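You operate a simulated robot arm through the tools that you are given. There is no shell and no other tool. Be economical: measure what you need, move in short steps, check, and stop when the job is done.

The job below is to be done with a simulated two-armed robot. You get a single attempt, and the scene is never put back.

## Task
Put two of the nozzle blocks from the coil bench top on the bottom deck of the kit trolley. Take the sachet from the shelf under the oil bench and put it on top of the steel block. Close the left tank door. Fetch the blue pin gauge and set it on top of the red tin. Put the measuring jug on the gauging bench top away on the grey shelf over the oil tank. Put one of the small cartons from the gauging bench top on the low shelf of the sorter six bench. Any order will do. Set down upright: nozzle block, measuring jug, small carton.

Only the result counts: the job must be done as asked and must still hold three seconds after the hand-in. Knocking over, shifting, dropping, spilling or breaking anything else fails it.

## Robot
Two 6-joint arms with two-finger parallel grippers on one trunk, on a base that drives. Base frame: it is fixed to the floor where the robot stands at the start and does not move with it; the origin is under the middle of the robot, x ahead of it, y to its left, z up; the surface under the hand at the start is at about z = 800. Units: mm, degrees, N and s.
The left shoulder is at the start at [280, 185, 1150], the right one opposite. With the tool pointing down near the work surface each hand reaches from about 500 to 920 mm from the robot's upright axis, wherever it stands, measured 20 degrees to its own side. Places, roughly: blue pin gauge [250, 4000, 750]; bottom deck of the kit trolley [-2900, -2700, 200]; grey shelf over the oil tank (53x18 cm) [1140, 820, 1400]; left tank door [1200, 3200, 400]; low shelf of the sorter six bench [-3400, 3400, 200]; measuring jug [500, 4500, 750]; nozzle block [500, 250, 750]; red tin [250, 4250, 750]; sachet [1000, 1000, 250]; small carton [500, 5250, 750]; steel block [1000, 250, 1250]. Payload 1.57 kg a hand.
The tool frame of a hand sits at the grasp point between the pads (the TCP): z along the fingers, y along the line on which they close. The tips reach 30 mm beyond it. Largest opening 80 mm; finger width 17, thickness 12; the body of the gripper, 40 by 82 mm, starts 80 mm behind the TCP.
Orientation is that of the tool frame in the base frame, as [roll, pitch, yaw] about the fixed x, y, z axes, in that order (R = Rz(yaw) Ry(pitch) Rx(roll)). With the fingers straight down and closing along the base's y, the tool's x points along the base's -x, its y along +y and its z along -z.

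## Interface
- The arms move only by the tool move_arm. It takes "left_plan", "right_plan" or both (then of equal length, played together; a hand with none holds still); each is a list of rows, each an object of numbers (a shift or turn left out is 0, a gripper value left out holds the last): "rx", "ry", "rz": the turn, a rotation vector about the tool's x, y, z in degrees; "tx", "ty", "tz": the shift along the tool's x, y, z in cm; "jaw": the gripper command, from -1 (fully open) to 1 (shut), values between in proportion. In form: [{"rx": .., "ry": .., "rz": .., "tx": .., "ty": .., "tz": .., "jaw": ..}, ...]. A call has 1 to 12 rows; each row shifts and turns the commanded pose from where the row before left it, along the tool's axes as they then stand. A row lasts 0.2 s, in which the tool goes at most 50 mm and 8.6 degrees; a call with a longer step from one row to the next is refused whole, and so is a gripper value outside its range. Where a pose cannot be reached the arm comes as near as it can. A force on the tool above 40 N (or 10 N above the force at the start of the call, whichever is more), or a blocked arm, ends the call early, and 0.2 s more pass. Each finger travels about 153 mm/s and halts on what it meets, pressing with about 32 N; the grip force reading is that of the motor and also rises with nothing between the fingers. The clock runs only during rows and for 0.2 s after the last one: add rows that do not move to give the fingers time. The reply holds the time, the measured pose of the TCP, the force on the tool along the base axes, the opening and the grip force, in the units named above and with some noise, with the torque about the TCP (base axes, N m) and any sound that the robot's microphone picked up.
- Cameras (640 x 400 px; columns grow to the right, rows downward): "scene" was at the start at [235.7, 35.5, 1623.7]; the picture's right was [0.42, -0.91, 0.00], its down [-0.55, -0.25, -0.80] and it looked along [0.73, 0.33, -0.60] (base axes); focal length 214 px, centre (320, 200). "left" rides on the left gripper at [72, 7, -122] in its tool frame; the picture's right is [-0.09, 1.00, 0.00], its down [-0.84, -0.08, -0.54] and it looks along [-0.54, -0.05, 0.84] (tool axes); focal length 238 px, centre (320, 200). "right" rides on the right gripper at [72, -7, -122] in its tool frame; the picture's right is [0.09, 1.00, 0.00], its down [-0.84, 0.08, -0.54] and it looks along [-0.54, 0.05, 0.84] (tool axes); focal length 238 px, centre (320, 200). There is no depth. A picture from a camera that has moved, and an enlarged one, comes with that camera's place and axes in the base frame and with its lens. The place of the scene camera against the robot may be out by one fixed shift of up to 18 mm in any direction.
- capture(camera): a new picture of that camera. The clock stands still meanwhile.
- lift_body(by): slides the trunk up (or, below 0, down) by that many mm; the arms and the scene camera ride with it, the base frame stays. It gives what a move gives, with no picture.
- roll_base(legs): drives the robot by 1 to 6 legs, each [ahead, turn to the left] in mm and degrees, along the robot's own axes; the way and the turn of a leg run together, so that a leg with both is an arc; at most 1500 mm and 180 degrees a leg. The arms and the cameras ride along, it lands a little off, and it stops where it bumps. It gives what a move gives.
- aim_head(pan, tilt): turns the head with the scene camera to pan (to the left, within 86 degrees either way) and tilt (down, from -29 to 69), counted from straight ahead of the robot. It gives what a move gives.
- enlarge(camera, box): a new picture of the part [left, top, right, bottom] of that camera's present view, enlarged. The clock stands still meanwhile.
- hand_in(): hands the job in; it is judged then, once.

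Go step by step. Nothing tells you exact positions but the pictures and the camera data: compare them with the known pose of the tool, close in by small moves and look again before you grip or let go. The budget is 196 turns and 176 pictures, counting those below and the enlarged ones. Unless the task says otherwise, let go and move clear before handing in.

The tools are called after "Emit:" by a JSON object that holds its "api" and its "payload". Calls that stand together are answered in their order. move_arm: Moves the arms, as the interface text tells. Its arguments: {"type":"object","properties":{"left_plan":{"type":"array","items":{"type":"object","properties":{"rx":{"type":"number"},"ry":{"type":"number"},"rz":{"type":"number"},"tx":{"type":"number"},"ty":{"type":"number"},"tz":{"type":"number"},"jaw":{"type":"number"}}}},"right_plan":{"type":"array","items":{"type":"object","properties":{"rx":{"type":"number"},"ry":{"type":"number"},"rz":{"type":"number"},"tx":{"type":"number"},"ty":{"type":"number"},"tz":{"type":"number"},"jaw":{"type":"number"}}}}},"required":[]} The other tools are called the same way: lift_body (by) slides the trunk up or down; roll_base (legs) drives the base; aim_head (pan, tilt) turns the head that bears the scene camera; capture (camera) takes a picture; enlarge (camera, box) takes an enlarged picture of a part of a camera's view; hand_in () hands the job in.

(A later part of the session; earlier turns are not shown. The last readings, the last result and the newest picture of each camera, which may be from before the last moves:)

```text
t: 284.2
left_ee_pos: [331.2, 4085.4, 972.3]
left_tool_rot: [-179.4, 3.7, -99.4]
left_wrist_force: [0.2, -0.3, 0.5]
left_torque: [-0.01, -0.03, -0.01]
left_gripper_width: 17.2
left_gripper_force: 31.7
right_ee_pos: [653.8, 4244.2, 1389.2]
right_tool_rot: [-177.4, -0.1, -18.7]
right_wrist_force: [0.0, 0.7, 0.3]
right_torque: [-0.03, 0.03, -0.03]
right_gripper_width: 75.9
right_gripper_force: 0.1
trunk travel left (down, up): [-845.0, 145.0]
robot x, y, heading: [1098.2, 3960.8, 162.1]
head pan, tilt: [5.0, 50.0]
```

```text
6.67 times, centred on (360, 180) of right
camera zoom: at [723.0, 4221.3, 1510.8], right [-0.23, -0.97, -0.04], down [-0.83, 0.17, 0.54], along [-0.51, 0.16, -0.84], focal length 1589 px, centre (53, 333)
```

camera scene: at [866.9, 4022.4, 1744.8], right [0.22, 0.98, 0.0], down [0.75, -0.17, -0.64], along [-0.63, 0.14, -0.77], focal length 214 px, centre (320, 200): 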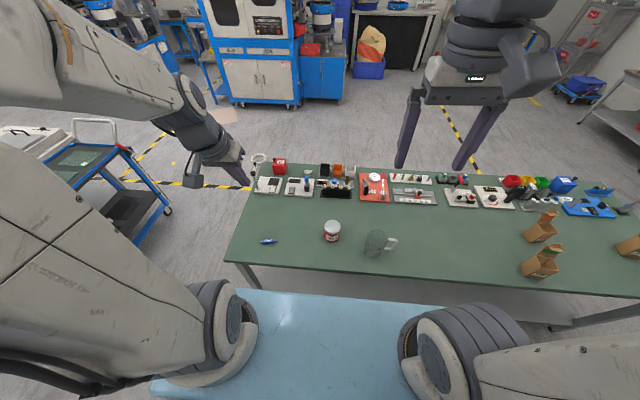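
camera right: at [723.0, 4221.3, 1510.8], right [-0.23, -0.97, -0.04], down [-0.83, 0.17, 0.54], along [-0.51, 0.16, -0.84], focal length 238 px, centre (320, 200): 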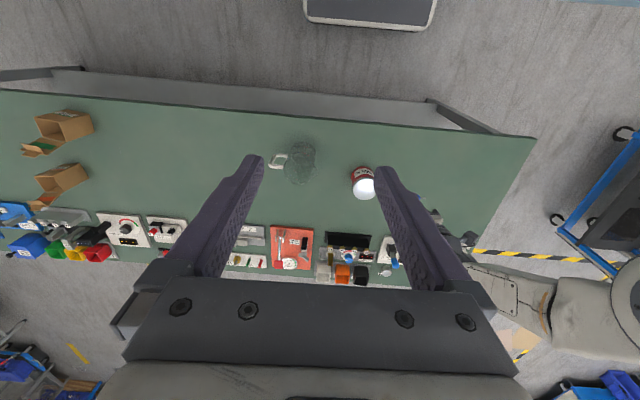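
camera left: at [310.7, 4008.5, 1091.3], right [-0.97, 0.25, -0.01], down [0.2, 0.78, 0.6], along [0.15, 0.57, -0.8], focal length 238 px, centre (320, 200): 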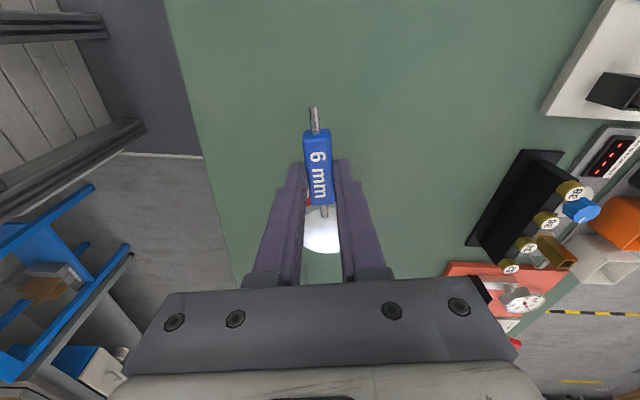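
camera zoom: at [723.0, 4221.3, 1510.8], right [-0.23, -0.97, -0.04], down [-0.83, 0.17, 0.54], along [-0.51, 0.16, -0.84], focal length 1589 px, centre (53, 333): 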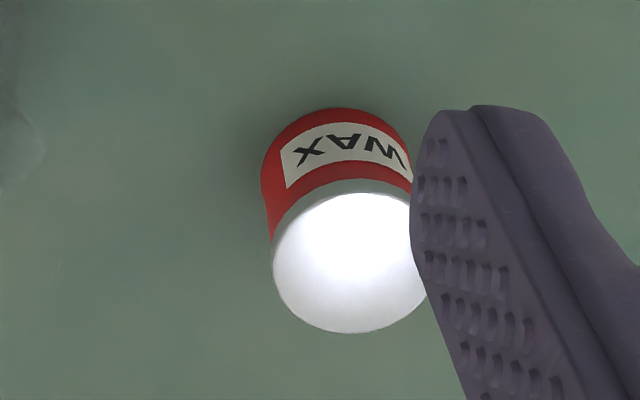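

Emit:
{"api": "move_arm", "payload": {"left_plan": [{"tx": -3.8, "tz": 0.4}, {"tx": -3.8, "tz": 0.4}, {"tx": -3.84, "tz": 1.1}, {"tz": 2.5, "tx": 0.1}, {}]}}

Emit:
{"api": "enlarge", "payload": {"camera": "scene", "box": [280, 180, 400, 255]}}

Emit:
{"api": "enlarge", "payload": {"camera": "right", "box": [320, 150, 400, 210]}}

```text
t: 285.4
left_ee_pos: [349.7, 4198.0, 933.7]
left_tool_rot: [-179.4, 3.7, -99.4]
left_wrist_force: [0.6, -0.2, -0.7]
left_torque: [0.04, 0.03, -0.01]
left_gripper_width: 16.8
left_gripper_force: 31.9
right_ee_pos: [655.5, 4242.6, 1389.4]
right_tool_rot: [-177.5, 0.1, -18.8]
right_wrist_force: [-0.2, 0.1, 0.2]
right_torque: [-0.01, 0.0, -0.03]
right_gripper_width: 76.2
right_gripper_force: 0.1
trunk travel left (down, up): [-845.0, 145.0]
robot x, y, heading: [1097.8, 3956.0, 162.4]
head pan, tilt: [5.0, 50.0]
```

```text
5.33 times, centred on (340, 218) of scene
camera zoom: at [866.7, 4022.6, 1604.7], right [0.22, 0.98, 0.0], down [0.75, -0.17, -0.64], along [-0.63, 0.14, -0.77], focal length 1144 px, centre (213, 107)
```

zoom: 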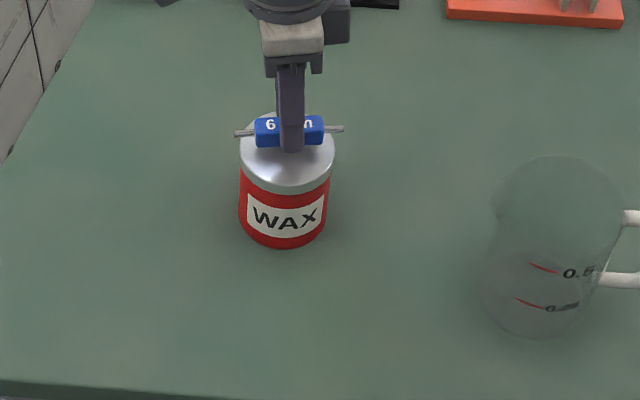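

```text
6.67 times, centred on (360, 180) of right
camera zoom: at [722.9, 4221.1, 1510.8], right [-0.23, -0.97, -0.04], down [-0.83, 0.17, 0.54], along [-0.51, 0.16, -0.84], focal length 1589 px, centre (53, 333)
```

zoom: 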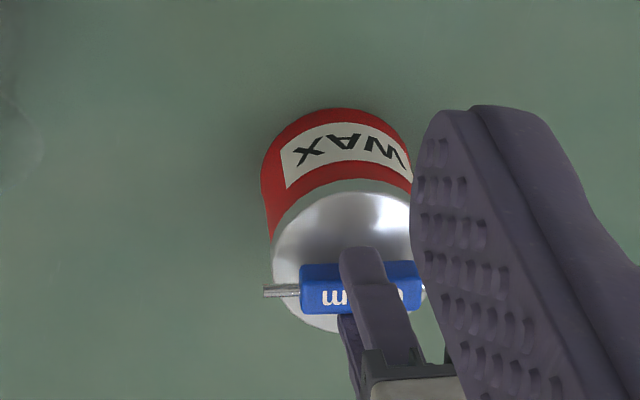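

Emit:
{"api": "move_arm", "payload": {"left_plan": [{"tz": 0.6}, {"tz": 0.5}, {"tz": 0.2}, {}]}}

Emit:
{"api": "move_arm", "payload": {"left_plan": [{"tz": 0.2}, {}]}}

Emit:
{"api": "enlarge", "payload": {"camera": "scene", "box": [290, 190, 370, 240]}}

```text
t: 286.4
left_ee_pos: [351.5, 4200.4, 925.5]
left_tool_rot: [-179.8, 3.7, -99.5]
left_wrist_force: [3.0, -5.2, 29.4]
left_torque: [-0.12, -0.12, 0.0]
left_gripper_width: 17.0
left_gripper_force: 32.4
right_ee_pos: [657.4, 4242.8, 1389.1]
right_tool_rot: [-177.4, 0.0, -18.7]
right_wrist_force: [0.2, -1.5, -0.1]
right_torque: [-0.03, 0.02, -0.02]
right_gripper_width: 76.1
right_gripper_force: 0.1
trunk travel left (down, up): [-845.0, 145.0]
robot x, y, heading: [1099.6, 3959.7, 162.1]
head pan, tilt: [5.0, 50.0]
```

```text
t: 287.0
left_ee_pos: [352.0, 4201.3, 923.3]
left_tool_rot: [-179.8, 3.8, -99.4]
left_wrist_force: [2.0, -4.1, 29.2]
left_torque: [-0.02, -0.01, 0.06]
left_gripper_width: 16.8
left_gripper_force: 32.1
right_ee_pos: [656.3, 4241.3, 1389.5]
right_tool_rot: [-177.4, 0.0, -18.7]
right_wrist_force: [0.2, 0.4, 1.0]
right_torque: [-0.01, -0.02, -0.01]
right_gripper_width: 76.2
right_gripper_force: 0.0
trunk travel left (down, up): [-845.0, 145.0]
robot x, y, heading: [1096.5, 3960.0, 162.2]
head pan, tilt: [5.0, 50.0]
```

```text
8.00 times, centred on (330, 215) of scene
camera zoom: at [868.4, 4021.9, 1605.1], right [0.22, 0.98, 0.0], down [0.75, -0.17, -0.64], along [-0.63, 0.14, -0.77], focal length 1716 px, centre (240, 80)
```

zoom: 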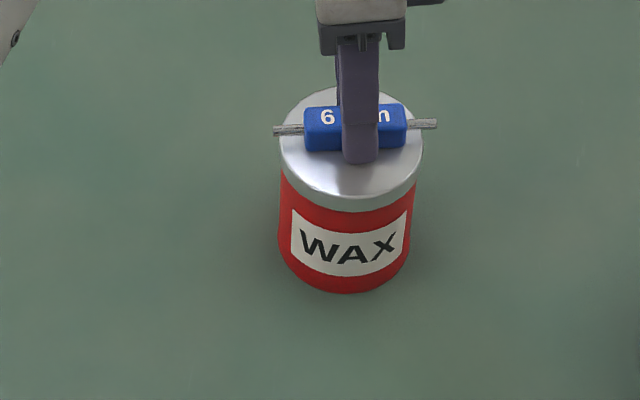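

Firm contact. I'll ease off, release and lift away.

Emit:
{"api": "move_arm", "payload": {"left_plan": [{"tz": -0.4}, {"jaw": 0.5}, {"jaw": 0.2}, {"jaw": 0.0}, {}, {"tz": -1}, {"tz": -3}, {"tz": -4}, {"tz": -4.5}, {"tz": -4.5}]}}

Emit:
{"api": "enlarge", "payload": {"camera": "scene", "box": [280, 180, 420, 265]}}

Emit:
{"api": "capture", "payload": {"camera": "right"}}

```text
t: 289.2
left_ee_pos: [348.0, 4189.2, 1095.2]
left_tool_rot: [-179.3, 3.7, -99.3]
left_wrist_force: [0.5, 0.1, 0.0]
left_torque: [-0.03, 0.03, -0.01]
left_gripper_width: 39.8
left_gripper_force: 0.0
right_ee_pos: [656.3, 4243.7, 1389.2]
right_tool_rot: [-177.6, 0.0, -18.7]
right_wrist_force: [-0.3, -0.1, -0.1]
right_torque: [0.0, -0.01, 0.04]
right_gripper_width: 76.0
right_gripper_force: 0.0
trunk travel left (down, up): [-845.0, 145.0]
robot x, y, heading: [1094.2, 3957.6, 162.3]
head pan, tilt: [5.0, 50.0]
```

```text
4.57 times, centred on (350, 222) of scene
camera zoom: at [867.0, 4022.5, 1604.7], right [0.22, 0.98, 0.0], down [0.75, -0.17, -0.64], along [-0.63, 0.14, -0.77], focal length 980 px, centre (183, 97)
```

zoom: 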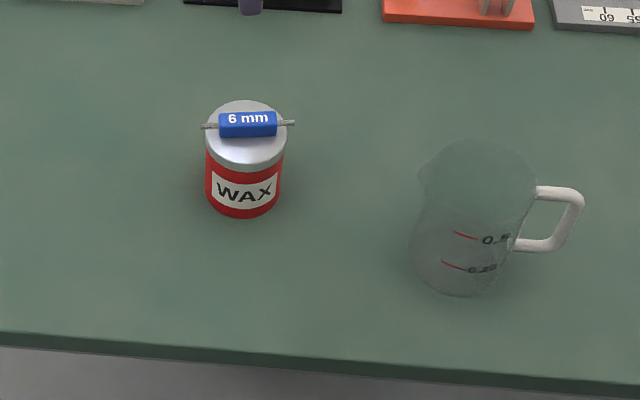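

```text
60 pictures are left
camera right: at [723.1, 4221.0, 1510.8], right [-0.23, -0.97, -0.04], down [-0.83, 0.17, 0.54], along [-0.51, 0.16, -0.84], focal length 238 px, centre (320, 200)
```

right: 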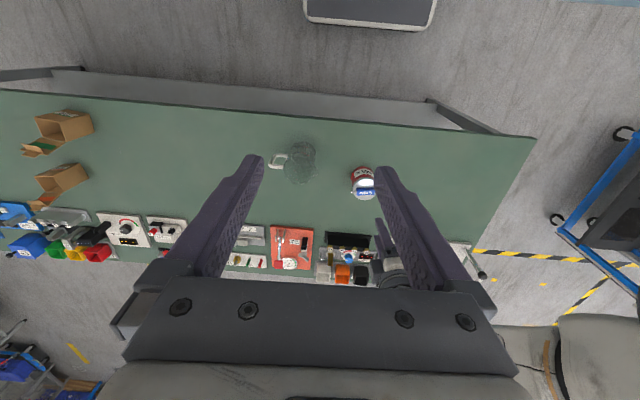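

The pin gauge lies on the tin. Next the jug: I'll grip its near wall with the right hand leaning right, so later the hand can lean back for the shelf. First I'll clear the left hand and turn the right tool.

Emit:
{"api": "move_arm", "payload": {"left_plan": [{"tx": 2, "tz": -3}, {"tx": 2, "tz": -3}, {"tx": 2.5, "tz": -2.5}, {"tx": 2.5, "tz": -2.5}, {"tx": 2.5, "tz": -2.5, "ty": -1}, {"tx": 2.5, "tz": -2, "ty": -2}, {"tx": 2, "ty": -3}, {"ty": -3}, {"ty": -3}, {}, {}], "right_plan": [{"rz": -8.2}, {"rz": -8.2}, {"rz": -8.2}, {"rz": -8.2}, {"rz": -8.2}, {"rz": -8.2}, {"rz": -8.2}, {"rz": -8.2}, {"rz": -8.2}, {"rz": -8.2}, {"rz": -8.2, "jaw": -1}]}}

Emit:
{"api": "move_arm", "payload": {"right_plan": [{"ry": -7.5}, {"ry": -7.5}, {"ry": -7.5}, {"ry": -7.5}, {"ry": -7.5}, {"ry": -7.5}, {}]}}

Emit:
{"api": "capture", "payload": {"camera": "right"}}

```text
t: 291.6
left_ee_pos: [435.9, 4003.5, 1238.7]
left_tool_rot: [-179.4, 3.7, -99.4]
left_wrist_force: [-0.2, -0.3, -0.4]
left_torque: [-0.01, -0.02, -0.03]
left_gripper_width: 40.1
left_gripper_force: 0.0
right_ee_pos: [655.3, 4243.0, 1389.9]
right_tool_rot: [-180.0, -2.5, 71.6]
right_wrist_force: [-0.2, -0.7, -0.3]
right_torque: [-0.01, -0.01, -0.04]
right_gripper_width: 80.2
right_gripper_force: 0.0
trunk travel left (down, up): [-845.0, 145.0]
robot x, y, heading: [1097.3, 3958.7, 162.3]
head pan, tilt: [5.0, 50.0]
```

```text
t: 293.2
left_ee_pos: [435.5, 4003.5, 1238.5]
left_tool_rot: [-179.5, 3.7, -99.4]
left_wrist_force: [-0.8, 0.4, -0.6]
left_torque: [0.03, -0.02, 0.01]
left_gripper_width: 39.9
left_gripper_force: 0.0
right_ee_pos: [656.6, 4242.7, 1388.1]
right_tool_rot: [-180.0, 42.5, 71.5]
right_wrist_force: [0.4, -0.3, -0.2]
right_torque: [-0.01, -0.02, 0.02]
right_gripper_width: 79.9
right_gripper_force: 0.1
trunk travel left (down, up): [-845.0, 145.0]
robot x, y, heading: [1097.8, 3956.5, 162.2]
head pan, tilt: [5.0, 50.0]
```

```text
59 pictures are left
camera right: at [691.3, 4373.4, 1429.7], right [0.97, -0.25, -0.06], down [-0.01, -0.26, 0.97], along [-0.26, -0.93, -0.25], focal length 238 px, centre (320, 200)
```

right: 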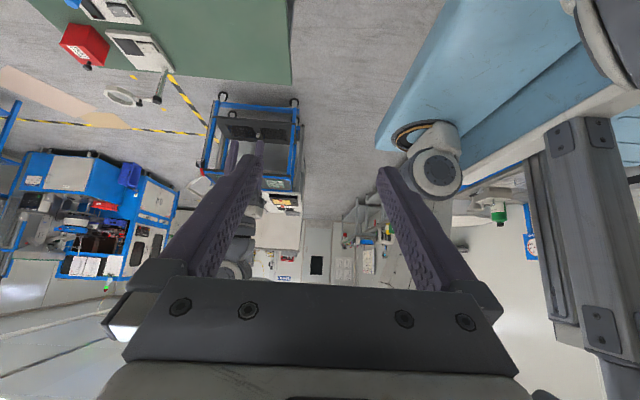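

Emit:
{"api": "move_arm", "payload": {"right_plan": [{"tx": 3.73, "ty": -1.55, "tz": 1.65}, {"tx": 3.73, "ty": -1.55, "tz": 1.65}, {"tx": 3.73, "ty": -1.55, "tz": 1.65}, {"tx": 3.73, "ty": -1.55, "tz": 1.65}, {"tx": 3.73, "ty": -1.55, "tz": 1.65}, {"tx": 3.73, "ty": -1.55, "tz": 1.65}, {"tx": 3.73, "ty": -1.55, "tz": 1.65}, {"tx": 3.73, "ty": -1.55, "tz": 1.65}, {"tx": 3.73, "ty": -1.55, "tz": 1.65}, {"tx": 3.73, "ty": -1.55, "tz": 1.65}, {}]}}

Emit:
{"api": "capture", "payload": {"camera": "right"}}

Emit:
{"api": "enlarge", "payload": {"camera": "scene", "box": [300, 160, 460, 280]}}

```text
t: 295.6
left_ee_pos: [436.5, 4002.9, 1239.1]
left_tool_rot: [-179.4, 3.7, -99.4]
left_wrist_force: [-0.1, 0.1, -0.9]
left_torque: [0.02, -0.04, -0.01]
left_gripper_width: 40.1
left_gripper_force: 0.0
right_ee_pos: [560.5, 4448.4, 1012.6]
right_tool_rot: [180.0, 42.5, 71.5]
right_wrist_force: [-0.1, -0.2, -0.1]
right_torque: [-0.02, 0.0, -0.01]
right_gripper_width: 80.0
right_gripper_force: 0.0
trunk travel left (down, up): [-845.0, 145.0]
robot x, y, heading: [1098.3, 3959.3, 162.2]
head pan, tilt: [5.0, 50.0]
```

```text
58 pictures are left
camera right: at [595.9, 4578.6, 1055.5], right [0.97, -0.25, -0.06], down [-0.01, -0.26, 0.96], along [-0.26, -0.93, -0.26], focal length 238 px, centre (320, 200)
```

right: 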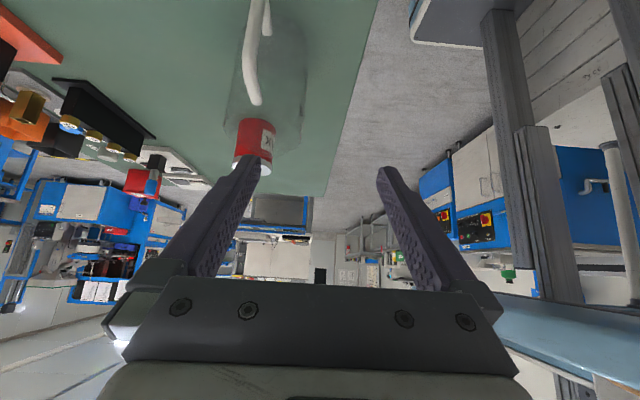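

```text
3.33 times, centred on (380, 220) of scene
camera zoom: at [866.7, 4022.9, 1604.7], right [0.22, 0.98, 0.0], down [0.75, -0.17, -0.64], along [-0.63, 0.14, -0.77], focal length 715 px, centre (120, 133)
```

zoom: 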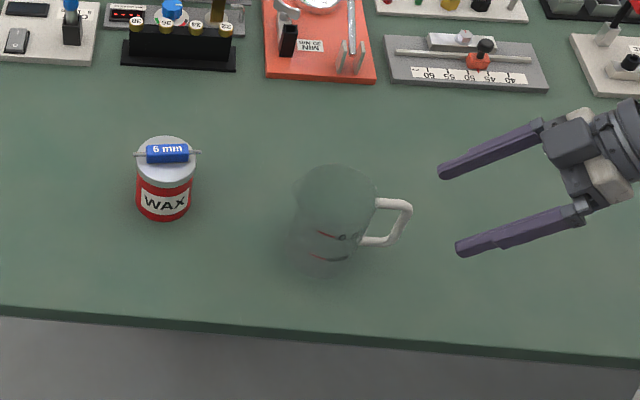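

The jug axis is near (475,4375), radius about 45, rim z≈917. I'll close in part-way and look again.

Emit:
{"api": "move_arm", "payload": {"right_plan": [{"tx": 0.47, "ty": -1.29, "jaw": -0.25}, {"tz": 3.5}, {"tz": 3}, {}]}}

Emit:
{"api": "capture", "payload": {"camera": "right"}}

Emit:
{"api": "enlarge", "payload": {"camera": "scene", "box": [340, 185, 420, 255]}}

```text
t: 296.6
left_ee_pos: [436.0, 4002.5, 1238.5]
left_tool_rot: [-179.4, 3.6, -99.4]
left_wrist_force: [-0.5, 0.5, 0.4]
left_torque: [-0.01, -0.05, -0.03]
left_gripper_width: 40.0
left_gripper_force: 0.1
right_ee_pos: [537.3, 4415.1, 963.0]
right_tool_rot: [179.9, 42.4, 71.4]
right_wrist_force: [0.7, -0.2, 0.2]
right_torque: [0.0, -0.01, -0.01]
right_gripper_width: 49.9
right_gripper_force: 0.0
trunk travel left (down, up): [-845.0, 145.0]
robot x, y, heading: [1102.5, 3956.9, 162.3]
head pan, tilt: [5.0, 50.0]
```

```text
56 pictures are left
camera right: at [572.7, 4544.4, 1004.1], right [0.97, -0.25, -0.06], down [-0.01, -0.26, 0.96], along [-0.26, -0.93, -0.26], focal length 238 px, centre (320, 200)
```

right: 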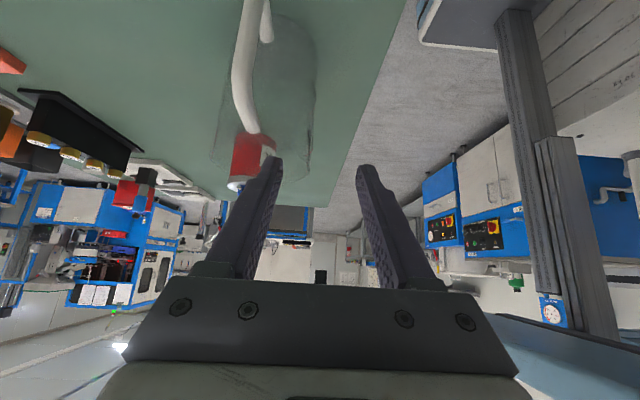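

```text
5.71 times, centred on (380, 220) of scene
camera zoom: at [866.8, 4022.5, 1604.7], right [0.22, 0.98, 0.0], down [0.75, -0.17, -0.64], along [-0.63, 0.14, -0.77], focal length 1226 px, centre (-23, 86)
```

zoom: 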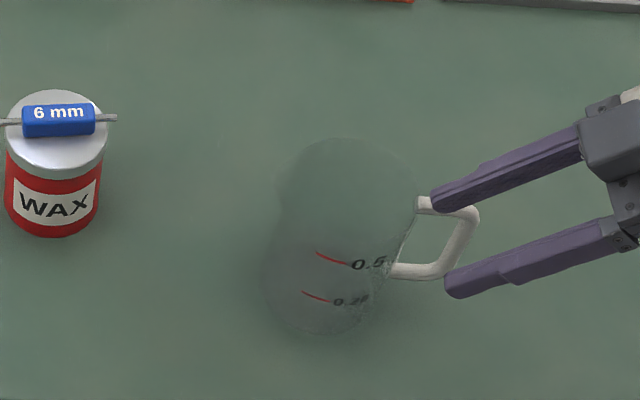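

Emit:
{"api": "move_arm", "payload": {"right_plan": [{"ty": -0.5, "tz": 2.4}, {"tz": 2.4}, {"tz": 2.2}, {}]}}

Emit:
{"api": "enlarge", "payload": {"camera": "scene", "box": [340, 185, 420, 255]}}

Emit:
{"api": "capture", "payload": {"camera": "right"}}

```text
t: 297.1
left_ee_pos: [436.4, 4004.2, 1238.2]
left_tool_rot: [-179.4, 3.8, -99.4]
left_wrist_force: [0.1, 0.5, -0.5]
left_torque: [0.01, -0.02, 0.01]
left_gripper_width: 40.0
left_gripper_force: 0.0
right_ee_pos: [523.5, 4400.7, 949.8]
right_tool_rot: [-179.1, 42.9, 72.1]
right_wrist_force: [4.5, 0.1, 17.4]
right_torque: [-0.06, 0.53, 0.05]
right_gripper_width: 46.1
right_gripper_force: 0.1
trunk travel left (down, up): [-845.0, 145.0]
robot x, y, heading: [1099.0, 3959.0, 162.3]
head pan, tilt: [5.0, 50.0]
stopped in row 2 (right hand): the force on the tool passed its limit at 53 N (the readings are from after the stop); the commanded pose is now the measured one
```

```text
5.71 times, centred on (380, 220) of scene
camera zoom: at [867.2, 4022.5, 1605.1], right [0.22, 0.98, 0.0], down [0.75, -0.17, -0.64], along [-0.63, 0.14, -0.77], focal length 1226 px, centre (-23, 86)
```

zoom: 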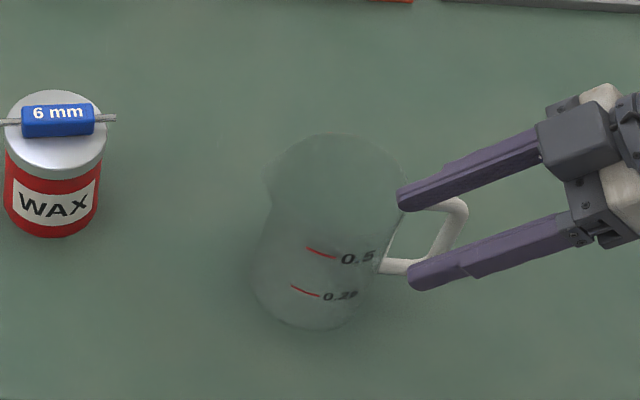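

```text
53 pictures are left
camera right: at [559.8, 4531.3, 991.3], right [0.96, -0.25, -0.07], down [0.01, -0.26, 0.97], along [-0.26, -0.93, -0.25], focal length 238 px, centre (320, 200)
```

right: 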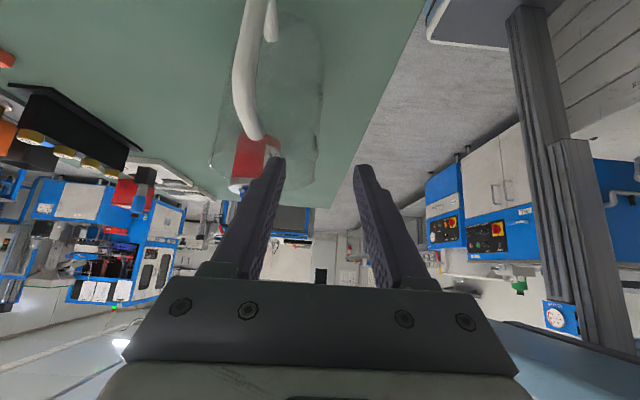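

The inner finger met the rim, so the rim is higher (~941) than I judged. I'll back off along the tool axis and check that the jug stands well.

Emit:
{"api": "move_arm", "payload": {"right_plan": [{"tz": -1.5}, {"tz": -3}, {"tz": -3, "jaw": -0.25}, {}]}}

Emit:
{"api": "enlarge", "payload": {"camera": "scene", "box": [340, 185, 420, 255]}}

Emit:
{"api": "capture", "payload": {"camera": "right"}}

```text
t: 298.1
left_ee_pos: [435.5, 4004.0, 1238.2]
left_tool_rot: [-179.4, 3.7, -99.4]
left_wrist_force: [-0.1, -0.5, 0.2]
left_torque: [0.01, 0.03, 0.03]
left_gripper_width: 40.3
left_gripper_force: 0.1
right_ee_pos: [538.7, 4448.2, 1004.9]
right_tool_rot: [-179.2, 42.7, 71.9]
right_wrist_force: [0.6, -0.1, -0.2]
right_torque: [-0.01, -0.01, -0.01]
right_gripper_width: 50.0
right_gripper_force: 0.0
trunk travel left (down, up): [-845.0, 145.0]
robot x, y, heading: [1096.8, 3955.9, 162.1]
head pan, tilt: [5.0, 50.0]
```

```text
5.71 times, centred on (380, 220) of scene
camera zoom: at [867.1, 4022.7, 1604.8], right [0.22, 0.98, 0.0], down [0.75, -0.17, -0.64], along [-0.63, 0.14, -0.77], focal length 1226 px, centre (-23, 86)
```

zoom: 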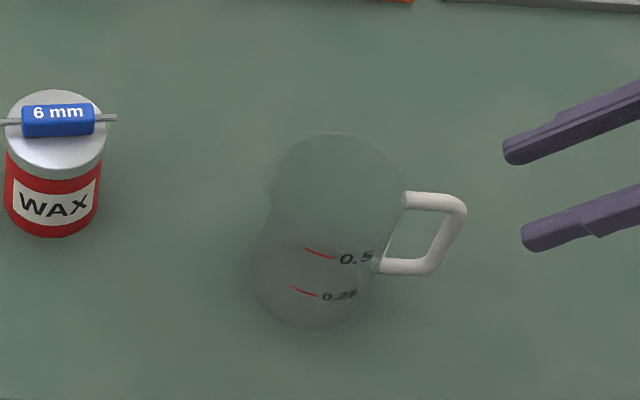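

```text
51 pictures are left
camera right: at [575.1, 4578.8, 1046.2], right [0.96, -0.25, -0.07], down [0.0, -0.26, 0.96], along [-0.26, -0.93, -0.25], focal length 238 px, centre (320, 200)
```

right: 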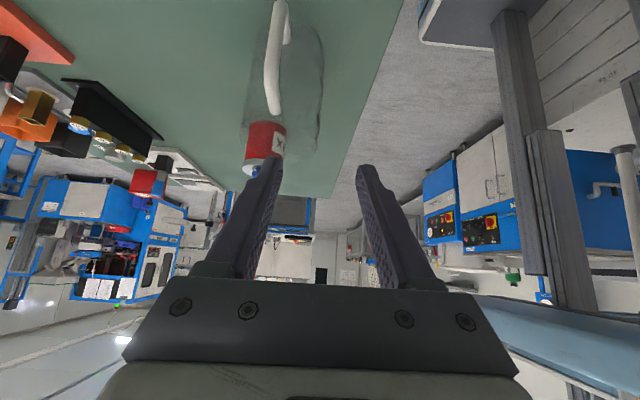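

The jug still stands upright. With the rim at about 945 I'll raise the approach line 20 mm and try again, slowly.

Emit:
{"api": "move_arm", "payload": {"right_plan": [{"tx": -2, "ty": 0.5}, {"tz": 3}, {"tz": 3}, {"tz": 2.5}, {"tz": 2.3}, {}]}}

Emit:
{"api": "enlarge", "payload": {"camera": "scene", "box": [340, 185, 420, 255]}}

```text
t: 299.5
left_ee_pos: [435.9, 4003.9, 1239.3]
left_tool_rot: [-179.4, 3.7, -99.5]
left_wrist_force: [-0.4, -0.5, -0.1]
left_torque: [-0.01, -0.02, 0.0]
left_gripper_width: 39.9
left_gripper_force: 0.0
right_ee_pos: [515.0, 4365.5, 937.5]
right_tool_rot: [-179.1, 42.6, 71.9]
right_wrist_force: [0.4, 0.3, -1.0]
right_torque: [0.0, -0.01, -0.02]
right_gripper_width: 50.1
right_gripper_force: 0.1
trunk travel left (down, up): [-845.0, 145.0]
robot x, y, heading: [1100.3, 3958.9, 162.1]
head pan, tilt: [5.0, 50.0]
```

```text
5.71 times, centred on (380, 220) of scene
camera zoom: at [866.8, 4022.7, 1604.7], right [0.22, 0.98, 0.0], down [0.75, -0.17, -0.64], along [-0.63, 0.14, -0.77], focal length 1226 px, centre (-23, 86)
```

zoom: 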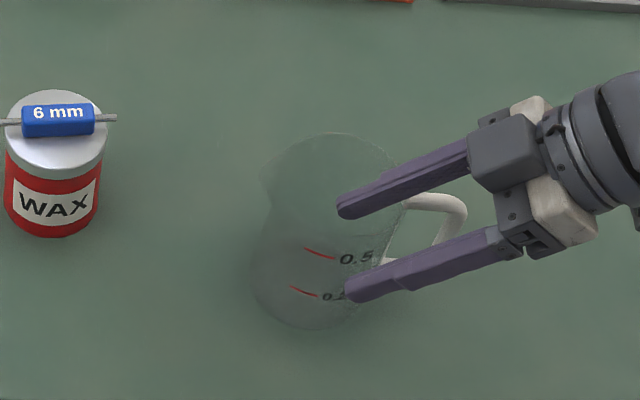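

The fingers straddle the near wall. Closing.

Emit:
{"api": "move_arm", "payload": {"right_plan": [{"jaw": 0.2}, {"jaw": 0.5}, {"jaw": 1}, {"jaw": 1}, {"jaw": 1}, {"jaw": 1}]}}

Emit:
{"api": "move_arm", "payload": {"right_plan": [{"tx": -0.34, "tz": -0.37}, {"tx": -0.68, "tz": -0.74}, {"tx": -0.68, "tz": -0.74}, {}]}}

Emit:
{"api": "enlarge", "payload": {"camera": "scene", "box": [330, 170, 430, 255]}}

```text
t: 300.9
left_ee_pos: [435.9, 4003.2, 1238.1]
left_tool_rot: [-179.4, 3.6, -99.4]
left_wrist_force: [-0.5, 0.3, 1.0]
left_torque: [-0.03, 0.0, -0.03]
left_gripper_width: 40.2
left_gripper_force: 0.1
right_ee_pos: [514.5, 4367.4, 938.0]
right_tool_rot: [-179.1, 42.6, 71.9]
right_wrist_force: [-0.2, 0.5, 1.4]
right_torque: [0.03, 0.04, -0.03]
right_gripper_width: 6.9
right_gripper_force: 26.9
trunk travel left (down, up): [-845.0, 145.0]
robot x, y, heading: [1095.5, 3954.0, 162.3]
head pan, tilt: [5.0, 50.0]
```

```text
t: 301.9
left_ee_pos: [435.8, 4004.9, 1238.2]
left_tool_rot: [-179.4, 3.7, -99.4]
left_wrist_force: [0.0, -0.5, -0.6]
left_torque: [0.0, 0.03, -0.04]
left_gripper_width: 40.1
left_gripper_force: 0.0
right_ee_pos: [517.4, 4364.3, 964.0]
right_tool_rot: [-179.2, 42.7, 71.9]
right_wrist_force: [0.0, 0.6, -1.0]
right_torque: [-0.02, -0.04, 0.02]
right_gripper_width: 7.0
right_gripper_force: 26.5
trunk travel left (down, up): [-845.0, 145.0]
robot x, y, heading: [1100.6, 3955.9, 162.3]
head pan, tilt: [5.0, 50.0]
```

```text
4.71 times, centred on (380, 212) of scene
camera zoom: at [866.9, 4022.6, 1604.8], right [0.22, 0.98, 0.0], down [0.75, -0.17, -0.64], along [-0.63, 0.14, -0.77], focal length 1009 px, centre (38, 141)
```

zoom: 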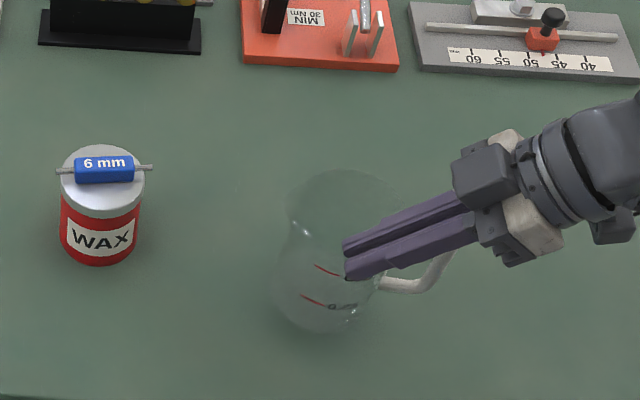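

It holds about 7 mm of wall. I'll lift further and verify.

Emit:
{"api": "move_arm", "payload": {"right_plan": [{"tx": -1.36, "tz": -1.48}, {"tx": -1.36, "tz": -1.48}, {"tx": -1.7, "tz": -1.85}, {"tx": -1.7, "tz": -1.85}, {"tx": -1.7, "tz": -1.85}, {}]}}

Emit:
{"api": "enlarge", "payload": {"camera": "scene", "box": [310, 130, 450, 255]}}

```text
t: 303.3
left_ee_pos: [435.9, 4002.5, 1237.7]
left_tool_rot: [-179.3, 3.7, -99.5]
left_wrist_force: [0.6, -0.3, -0.9]
left_torque: [-0.03, 0.03, -0.01]
left_gripper_width: 39.6
left_gripper_force: 0.0
right_ee_pos: [520.3, 4364.0, 1080.3]
right_tool_rot: [-179.3, 42.8, 71.9]
right_wrist_force: [0.6, 0.1, -0.9]
right_torque: [0.0, -0.07, -0.01]
right_gripper_width: 6.7
right_gripper_force: 26.3
trunk travel left (down, up): [-845.0, 145.0]
robot x, y, heading: [1100.6, 3957.6, 162.3]
head pan, tilt: [5.0, 50.0]
```

```text
3.20 times, centred on (380, 192) of scene
camera zoom: at [867.0, 4022.6, 1604.8], right [0.22, 0.98, 0.0], down [0.75, -0.17, -0.64], along [-0.63, 0.14, -0.77], focal length 686 px, centre (128, 224)
```

zoom: 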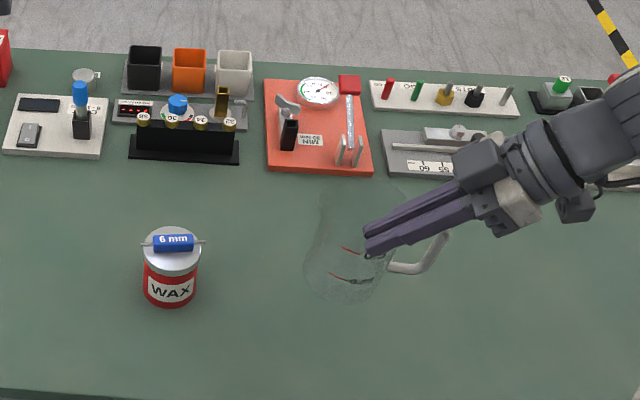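

The jug hangs level in the grip. I'll raise it, then swing the tool so it leans back toward the robot.

Emit:
{"api": "move_arm", "payload": {"right_plan": [{"tx": -2, "tz": -2.2}, {"tx": -2, "tz": -2.2}, {"tx": -2, "tz": -2.2}, {"tx": -2, "tz": -2.2}, {"tx": -2, "tz": -2.2}, {}]}}

Emit:
{"api": "move_arm", "payload": {"right_plan": [{"rx": 5.56, "rz": 6.0}, {"rx": 5.56, "rz": 6.0}, {"rx": 5.56, "rz": 6.0}, {"rx": 5.56, "rz": 6.0}, {"rx": 5.56, "rz": 6.0}, {"rx": 5.56, "rz": 6.0}, {"rx": 5.56, "rz": 6.0}, {"rx": 5.56, "rz": 6.0}, {"rx": 5.56, "rz": 6.0}, {"rx": 5.56, "rz": 6.0}, {"rx": 5.56, "rz": 6.0}, {}]}}

Emit:
{"api": "capture", "payload": {"camera": "right"}}

Emit:
{"api": "capture", "payload": {"camera": "scene"}}

```text
t: 304.7
left_ee_pos: [435.6, 4004.1, 1238.4]
left_tool_rot: [-179.4, 3.7, -99.4]
left_wrist_force: [0.0, -0.9, 0.7]
left_torque: [0.01, 0.06, 0.0]
left_gripper_width: 39.7
left_gripper_force: 0.1
right_ee_pos: [522.1, 4364.6, 1227.5]
right_tool_rot: [-179.3, 42.7, 71.9]
right_wrist_force: [-0.6, -0.3, -0.8]
right_torque: [-0.01, -0.04, -0.02]
right_gripper_width: 6.7
right_gripper_force: 26.5
trunk travel left (down, up): [-845.0, 145.0]
robot x, y, heading: [1094.3, 3956.2, 162.3]
head pan, tilt: [5.0, 50.0]
```

```text
t: 307.3
left_ee_pos: [435.6, 4004.3, 1238.9]
left_tool_rot: [-179.4, 3.7, -99.4]
left_wrist_force: [0.2, 0.3, 0.7]
left_torque: [0.01, 0.0, 0.0]
left_gripper_width: 40.1
left_gripper_force: 0.0
right_ee_pos: [520.3, 4365.8, 1227.8]
right_tool_rot: [-179.8, 43.5, -18.6]
right_wrist_force: [0.4, 0.0, -0.4]
right_torque: [-0.08, -0.02, 0.03]
right_gripper_width: 7.1
right_gripper_force: 26.4
trunk travel left (down, up): [-845.0, 145.0]
robot x, y, heading: [1099.8, 3960.3, 162.6]
head pan, tilt: [5.0, 50.0]
```

```text
47 pictures are left
camera right: at [649.7, 4327.3, 1266.7], right [-0.26, -0.96, -0.07], down [-0.25, 0.0, 0.97], along [-0.93, 0.26, -0.24], focal length 238 px, centre (320, 200)
```

right: 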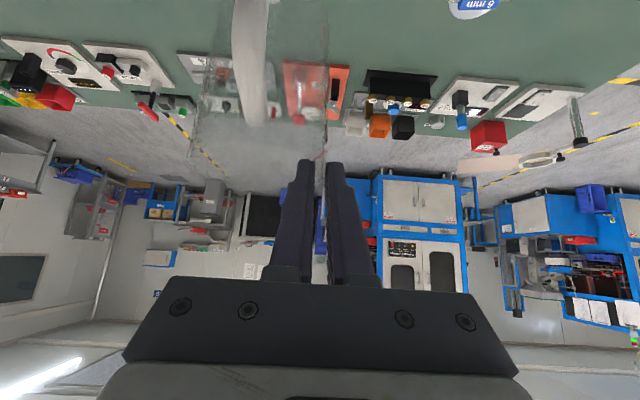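

```text
46 pictures are left
camera scene: at [866.8, 4022.6, 1604.8], right [0.22, 0.98, 0.0], down [0.75, -0.17, -0.64], along [-0.63, 0.14, -0.77], focal length 214 px, centre (320, 200)
```

scene: 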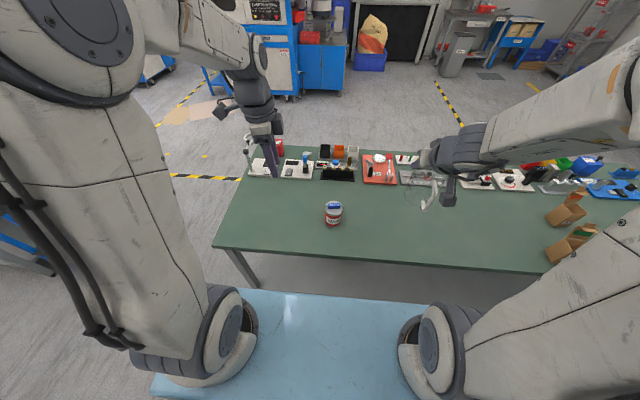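

The jug is secure and upright. I'll raise the trunk and retrace my way out of the aisle.

Emit:
{"api": "lift_body", "payload": {"by": 142}}

Emit:
{"api": "roll_base", "payload": {"legs": [[0, -90.5], [-637, 0], [0, -45], [-631, 0], [0, -101]]}}

Emit:
{"api": "roll_base", "payload": {"legs": [[389, 0], [0, -19], [1163, 0], [0, 75.7]]}}

Emit:
{"api": "aim_head", "payload": {"pan": -5, "tilt": 35}}

Emit:
{"api": "capture", "payload": {"camera": "scene"}}

```text
t: 309.0
left_ee_pos: [435.7, 4004.2, 1379.9]
left_tool_rot: [-179.4, 3.7, -99.2]
left_wrist_force: [0.3, -0.3, -0.3]
left_torque: [0.02, 0.0, -0.01]
left_gripper_width: 40.1
left_gripper_force: 0.1
right_ee_pos: [520.4, 4364.3, 1368.9]
right_tool_rot: [-179.7, 43.3, -18.5]
right_wrist_force: [0.0, -0.2, -0.6]
right_torque: [-0.03, -0.02, -0.01]
right_gripper_width: 6.7
right_gripper_force: 26.5
trunk travel left (down, up): [-987.0, 3.0]
robot x, y, heading: [1095.1, 3958.3, 162.0]
head pan, tilt: [5.0, 50.0]
```

```text
t: 325.8
left_ee_pos: [666.1, 2478.8, 1379.7]
left_tool_rot: [-179.4, 3.6, 24.3]
left_wrist_force: [0.4, 0.4, -0.1]
left_torque: [-0.04, 0.01, 0.0]
left_gripper_width: 40.0
left_gripper_force: 0.0
right_ee_pos: [318.6, 2349.1, 1370.2]
right_tool_rot: [-179.8, 43.4, 105.1]
right_wrist_force: [0.2, 0.4, -0.7]
right_torque: [0.02, -0.05, 0.02]
right_gripper_width: 6.0
right_gripper_force: 25.9
trunk travel left (down, up): [-987.0, 3.0]
robot x, y, heading: [335.1, 3051.0, -74.2]
head pan, tilt: [5.0, 50.0]
```

```text
t: 338.1
left_ee_pos: [1044.8, 1474.8, 1380.0]
left_tool_rot: [-179.4, 3.8, 80.1]
left_wrist_force: [-0.5, 0.2, 0.0]
left_torque: [0.01, -0.01, 0.01]
left_gripper_width: 40.0
left_gripper_force: 0.0
right_ee_pos: [957.2, 1113.4, 1370.9]
right_tool_rot: [-179.7, 43.4, 161.0]
right_wrist_force: [0.1, 0.6, -0.9]
right_torque: [0.03, -0.01, -0.01]
right_gripper_width: 5.4
right_gripper_force: 25.2
trunk travel left (down, up): [-987.0, 3.0]
robot x, y, heading: [383.7, 1524.9, -18.3]
head pan, tilt: [5.0, 50.0]
```

```text
t: 338.8
left_ee_pos: [1044.6, 1474.6, 1381.1]
left_tool_rot: [-179.4, 3.7, 80.1]
left_wrist_force: [0.0, -0.2, 0.2]
left_torque: [0.02, 0.01, 0.0]
left_gripper_width: 39.8
left_gripper_force: 0.0
right_ee_pos: [956.7, 1113.4, 1369.9]
right_tool_rot: [-179.9, 43.4, 161.1]
right_wrist_force: [-0.1, 0.8, -0.6]
right_torque: [0.02, 0.0, 0.0]
right_gripper_width: 5.3
right_gripper_force: 24.8
trunk travel left (down, up): [-987.0, 3.0]
robot x, y, heading: [382.7, 1527.0, -18.3]
head pan, tilt: [-5.0, 35.0]
```

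```text
45 pictures are left
camera scene: at [612.2, 1440.5, 1768.4], right [-0.39, -0.92, 0.0], down [-0.53, 0.23, -0.82], along [0.75, -0.32, -0.57], focal length 214 px, centre (320, 200)
```

scene: 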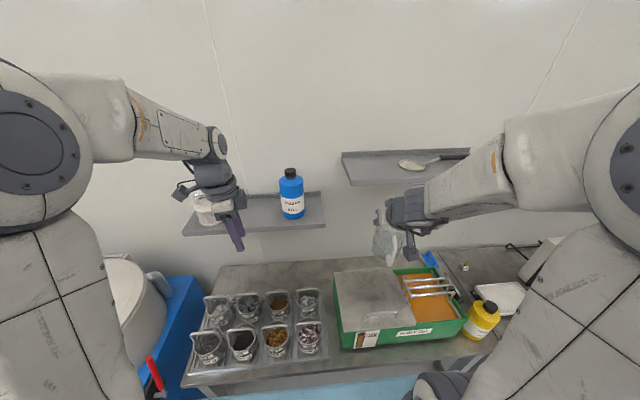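

The grip width has drifted from 7 to 5.3 mm; I'll check the jug in the hand.

Emit:
{"api": "enlarge", "payload": {"camera": "scene", "box": [330, 140, 480, 270]}}

Emit:
{"api": "capture", "payload": {"camera": "right"}}

```text
3.08 times, centred on (405, 205) of scene
camera zoom: at [612.2, 1440.5, 1768.4], right [-0.39, -0.92, 0.0], down [-0.53, 0.23, -0.82], along [0.75, -0.32, -0.57], focal length 660 px, centre (58, 185)
```

zoom: 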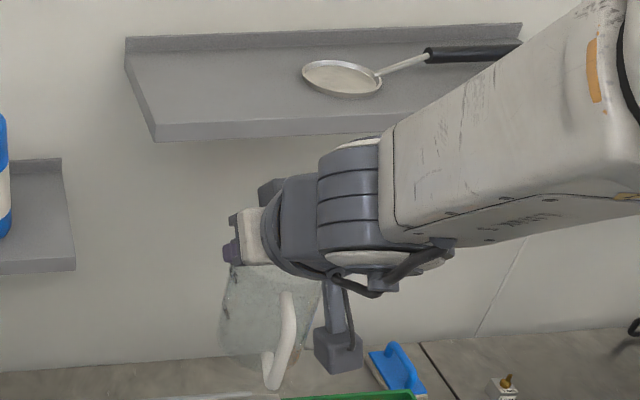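

```text
43 pictures are left
camera right: at [825.3, 1152.0, 1408.7], right [0.26, 0.96, -0.07], down [0.25, 0.0, 0.97], along [0.93, -0.27, -0.24], focal length 238 px, centre (320, 200)
```

right: 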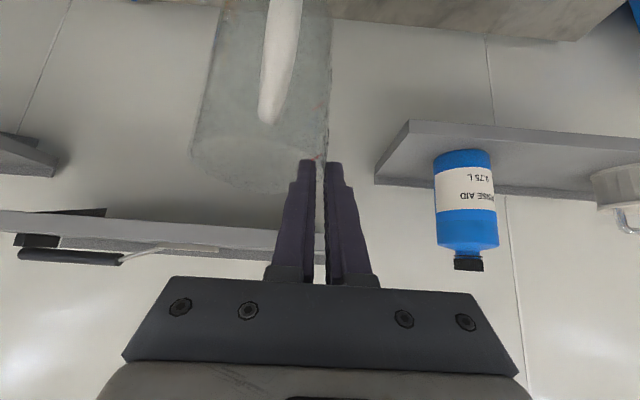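

The jug has rolled a little in the grip but holds. I'll raise it above the shelf level and look down on the shelf.

Emit:
{"api": "move_arm", "payload": {"right_plan": [{"tx": -1.5, "tz": -1.6}, {"tx": -2.3, "tz": -2.4}, {"tx": -2.3, "tz": -2.4}, {"tx": -2.3, "tz": -2.4}, {"tx": -2.3, "tz": -2.4}, {"tx": -1.8, "tz": -1.9}, {"tx": -0.8, "tz": -0.8}, {}]}}

Emit:
{"api": "capture", "payload": {"camera": "right"}}

Emit:
{"api": "enlarge", "payload": {"camera": "scene", "box": [300, 90, 500, 240]}}

```text
t: 340.6
left_ee_pos: [1045.3, 1474.1, 1381.1]
left_tool_rot: [-179.4, 3.7, 80.1]
left_wrist_force: [-0.8, -0.3, -0.4]
left_torque: [0.01, -0.01, -0.03]
left_gripper_width: 40.0
left_gripper_force: 0.0
right_ee_pos: [960.5, 1115.1, 1549.4]
right_tool_rot: [-179.9, 43.4, 161.0]
right_wrist_force: [0.4, -0.3, -0.9]
right_torque: [0.02, -0.03, -0.03]
right_gripper_width: 5.1
right_gripper_force: 25.3
right hand out of reach, approached as far as the arm can: row 1
trunk travel left (down, up): [-987.0, 3.0]
robot x, y, heading: [381.4, 1522.3, -18.2]
head pan, tilt: [-5.0, 35.0]
```

```text
42 pictures are left
camera right: at [828.3, 1153.5, 1589.2], right [0.26, 0.96, -0.07], down [0.25, 0.0, 0.97], along [0.93, -0.27, -0.24], focal length 238 px, centre (320, 200)
```

right: 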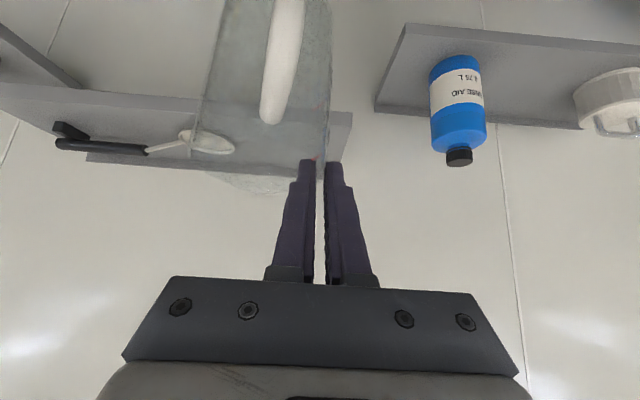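

```text
2.67 times, centred on (400, 165) of scene
camera zoom: at [612.2, 1440.5, 1768.5], right [-0.39, -0.92, 0.0], down [-0.53, 0.23, -0.82], along [0.75, -0.32, -0.57], focal length 572 px, centre (107, 293)
```

zoom: 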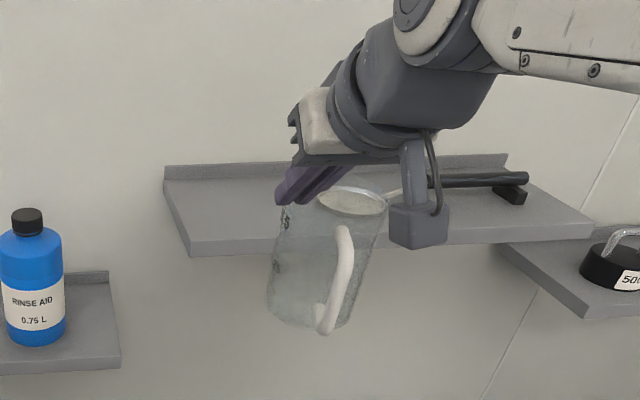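

The shelf's left front corner is at about (1130,1105), z≈1400, with ~195 mm free there. I need to be closer, so I'll creep forward.

Emit:
{"api": "roll_base", "payload": {"legs": [[60, 0]]}}

```text
t: 341.6
left_ee_pos: [1103.2, 1454.6, 1379.7]
left_tool_rot: [-179.3, 3.7, 80.1]
left_wrist_force: [0.6, 0.4, -0.3]
left_torque: [-0.05, 0.04, 0.01]
left_gripper_width: 40.1
left_gripper_force: 0.1
right_ee_pos: [1017.3, 1095.9, 1548.9]
right_tool_rot: [-179.8, 43.3, 161.0]
right_wrist_force: [-0.3, -0.3, -1.4]
right_torque: [0.1, 0.02, 0.02]
right_gripper_width: 4.9
right_gripper_force: 25.4
trunk travel left (down, up): [-987.0, 3.0]
robot x, y, heading: [440.4, 1508.7, -18.3]
head pan, tilt: [-5.0, 35.0]
```

No bump. I'll draw the left hand back, and lift and advance the jug over the shelf.

Emit:
{"api": "move_arm", "payload": {"left_plan": [{"ty": -4}, {"ty": -4}, {"ty": -4}, {"ty": -4}, {}, {}, {}, {}], "right_plan": [{"tx": -1.2, "tz": -1.27}, {"tx": -1.2, "tz": -1.27}, {"tx": -1.5, "tz": 1.4}, {"tx": -1.5, "tz": 1.4}, {"tx": -1.5, "tz": 1.4}, {"tx": -1.5, "tz": 1.4}, {"tx": -1.5, "tz": 1.4}, {}]}}

Emit:
{"api": "capture", "payload": {"camera": "right"}}

Emit:
{"api": "enlarge", "payload": {"camera": "scene", "box": [300, 70, 500, 220]}}

```text
t: 343.4
left_ee_pos: [942.9, 1483.7, 1382.2]
left_tool_rot: [-179.2, 3.8, 80.1]
left_wrist_force: [-0.3, 0.1, 1.2]
left_torque: [0.02, 0.02, 0.0]
left_gripper_width: 40.0
left_gripper_force: 0.0
right_ee_pos: [1114.8, 1063.1, 1585.1]
right_tool_rot: [-179.8, 43.2, 161.0]
right_wrist_force: [0.2, -0.3, -1.3]
right_torque: [0.03, 0.0, 0.01]
right_gripper_width: 4.8
right_gripper_force: 25.0
trunk travel left (down, up): [-987.0, 3.0]
robot x, y, heading: [439.6, 1502.1, -18.2]
head pan, tilt: [-5.0, 35.0]
```

```text
40 pictures are left
camera right: at [983.1, 1101.6, 1624.7], right [0.26, 0.96, -0.07], down [0.25, 0.0, 0.97], along [0.93, -0.27, -0.24], focal length 238 px, centre (320, 200)
```

right: 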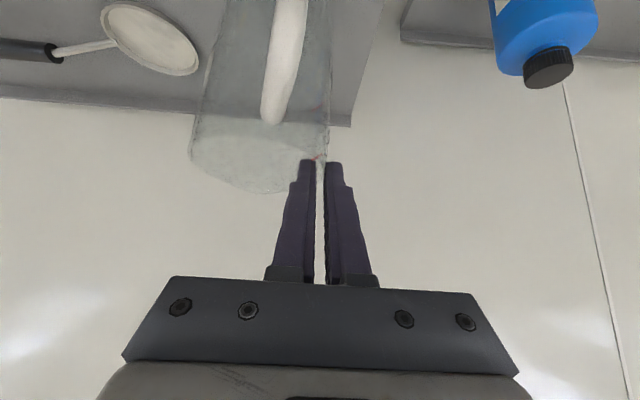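

```text
2.67 times, centred on (400, 145) of scene
camera zoom: at [670.1, 1421.5, 1768.5], right [-0.39, -0.92, 0.0], down [-0.53, 0.23, -0.82], along [0.75, -0.32, -0.57], focal length 572 px, centre (107, 347)
```

zoom: 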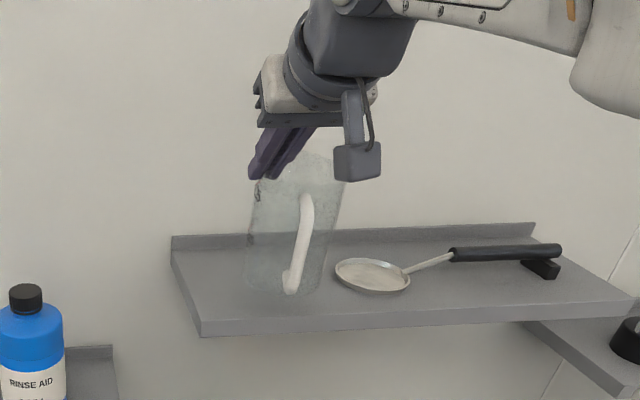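

Emit:
{"api": "move_arm", "payload": {"right_plan": [{"tx": -1.5, "tz": 1.4, "ty": 0.2}, {"tx": -1.5, "tz": 1.4, "ty": 0.2}, {"tx": -1.5, "tz": 1.4}, {"tx": 0.7, "tz": 0.75}, {"tx": 0.9, "tz": 0.95}, {}]}}

Emit:
{"api": "enlarge", "payload": {"camera": "scene", "box": [340, 100, 440, 175]}}

Emit:
{"api": "capture", "payload": {"camera": "right"}}

```text
t: 344.8
left_ee_pos: [943.1, 1483.8, 1383.0]
left_tool_rot: [-179.3, 3.8, 80.1]
left_wrist_force: [0.4, 0.3, -0.2]
left_torque: [0.02, -0.01, 0.0]
left_gripper_width: 39.7
left_gripper_force: 0.0
right_ee_pos: [1174.3, 1046.9, 1562.7]
right_tool_rot: [-179.8, 43.3, 161.0]
right_wrist_force: [0.4, -0.4, -0.9]
right_torque: [0.02, -0.01, -0.02]
right_gripper_width: 5.2
right_gripper_force: 24.5
trunk travel left (down, up): [-987.0, 3.0]
robot x, y, heading: [439.1, 1508.0, -18.3]
head pan, tilt: [-5.0, 35.0]
```

```text
5.33 times, centred on (390, 138) of scene
camera zoom: at [670.1, 1421.5, 1768.5], right [-0.39, -0.92, 0.0], down [-0.53, 0.23, -0.82], along [0.75, -0.32, -0.57], focal length 1144 px, centre (-53, 533)
```

zoom: 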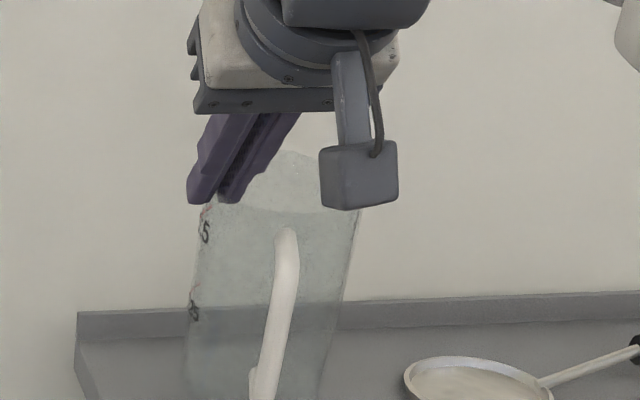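

```text
37 pictures are left
camera right: at [1042.7, 1084.6, 1601.3], right [0.26, 0.96, -0.07], down [0.25, 0.0, 0.97], along [0.93, -0.27, -0.24], focal length 238 px, centre (320, 200)
```

right: 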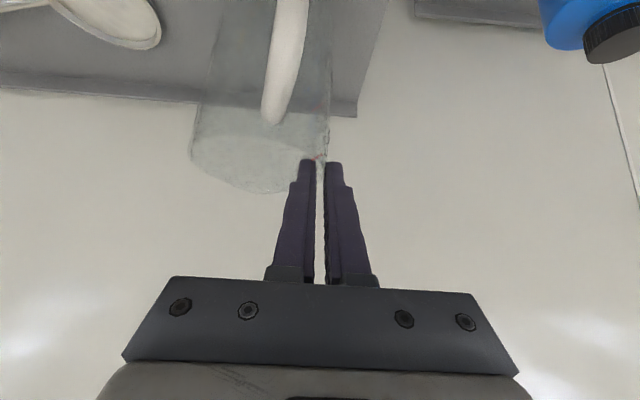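

Emit:
{"api": "move_arm", "payload": {"right_plan": [{"tx": 0.5, "tz": 0.53}, {"tx": 0.4, "tz": 0.42}, {"tx": 0.2, "tz": 0.21}, {}]}}

Emit:
{"api": "move_arm", "payload": {"right_plan": [{"tx": 0.2, "tz": 0.21}, {}]}}

Emit:
{"api": "move_arm", "payload": {"right_plan": [{"tx": 0.2, "tz": 0.21}, {}]}}

```text
t: 345.8
left_ee_pos: [943.1, 1483.7, 1382.8]
left_tool_rot: [-179.3, 3.7, 80.1]
left_wrist_force: [-0.8, 0.6, 0.2]
left_torque: [0.03, -0.02, 0.0]
left_gripper_width: 40.1
left_gripper_force: 0.1
right_ee_pos: [1173.9, 1045.6, 1545.7]
right_tool_rot: [-179.9, 43.4, 161.0]
right_wrist_force: [-0.2, 0.0, -1.5]
right_torque: [0.02, -0.02, 0.0]
right_gripper_width: 5.1
right_gripper_force: 25.2
trunk travel left (down, up): [-987.0, 3.0]
robot x, y, heading: [440.7, 1510.4, -18.3]
head pan, tilt: [-5.0, 35.0]
```

```text
t: 346.4
left_ee_pos: [943.6, 1483.7, 1382.9]
left_tool_rot: [-179.3, 3.7, 80.1]
left_wrist_force: [0.3, -0.2, -0.2]
left_torque: [-0.02, 0.01, 0.02]
left_gripper_width: 39.8
left_gripper_force: 0.1
right_ee_pos: [1173.2, 1046.7, 1542.3]
right_tool_rot: [-179.7, 43.3, 161.1]
right_wrist_force: [-0.4, 0.9, -1.5]
right_torque: [0.05, 0.02, -0.01]
right_gripper_width: 4.7
right_gripper_force: 25.9
trunk travel left (down, up): [-987.0, 3.0]
robot x, y, heading: [440.0, 1506.5, -18.3]
head pan, tilt: [-5.0, 35.0]
```

```text
t: 347.0
left_ee_pos: [943.8, 1483.1, 1383.0]
left_tool_rot: [-179.5, 3.8, 80.1]
left_wrist_force: [-0.2, -0.7, 1.0]
left_torque: [0.01, 0.0, -0.04]
left_gripper_width: 40.2
left_gripper_force: 0.0
right_ee_pos: [1174.0, 1045.9, 1541.6]
right_tool_rot: [-179.8, 43.4, 161.0]
right_wrist_force: [0.2, 0.5, 1.9]
right_torque: [0.06, 0.08, -0.01]
right_gripper_width: 4.8
right_gripper_force: 25.4
trunk travel left (down, up): [-987.0, 3.0]
robot x, y, heading: [439.8, 1505.9, -18.2]
head pan, tilt: [-5.0, 35.0]
```

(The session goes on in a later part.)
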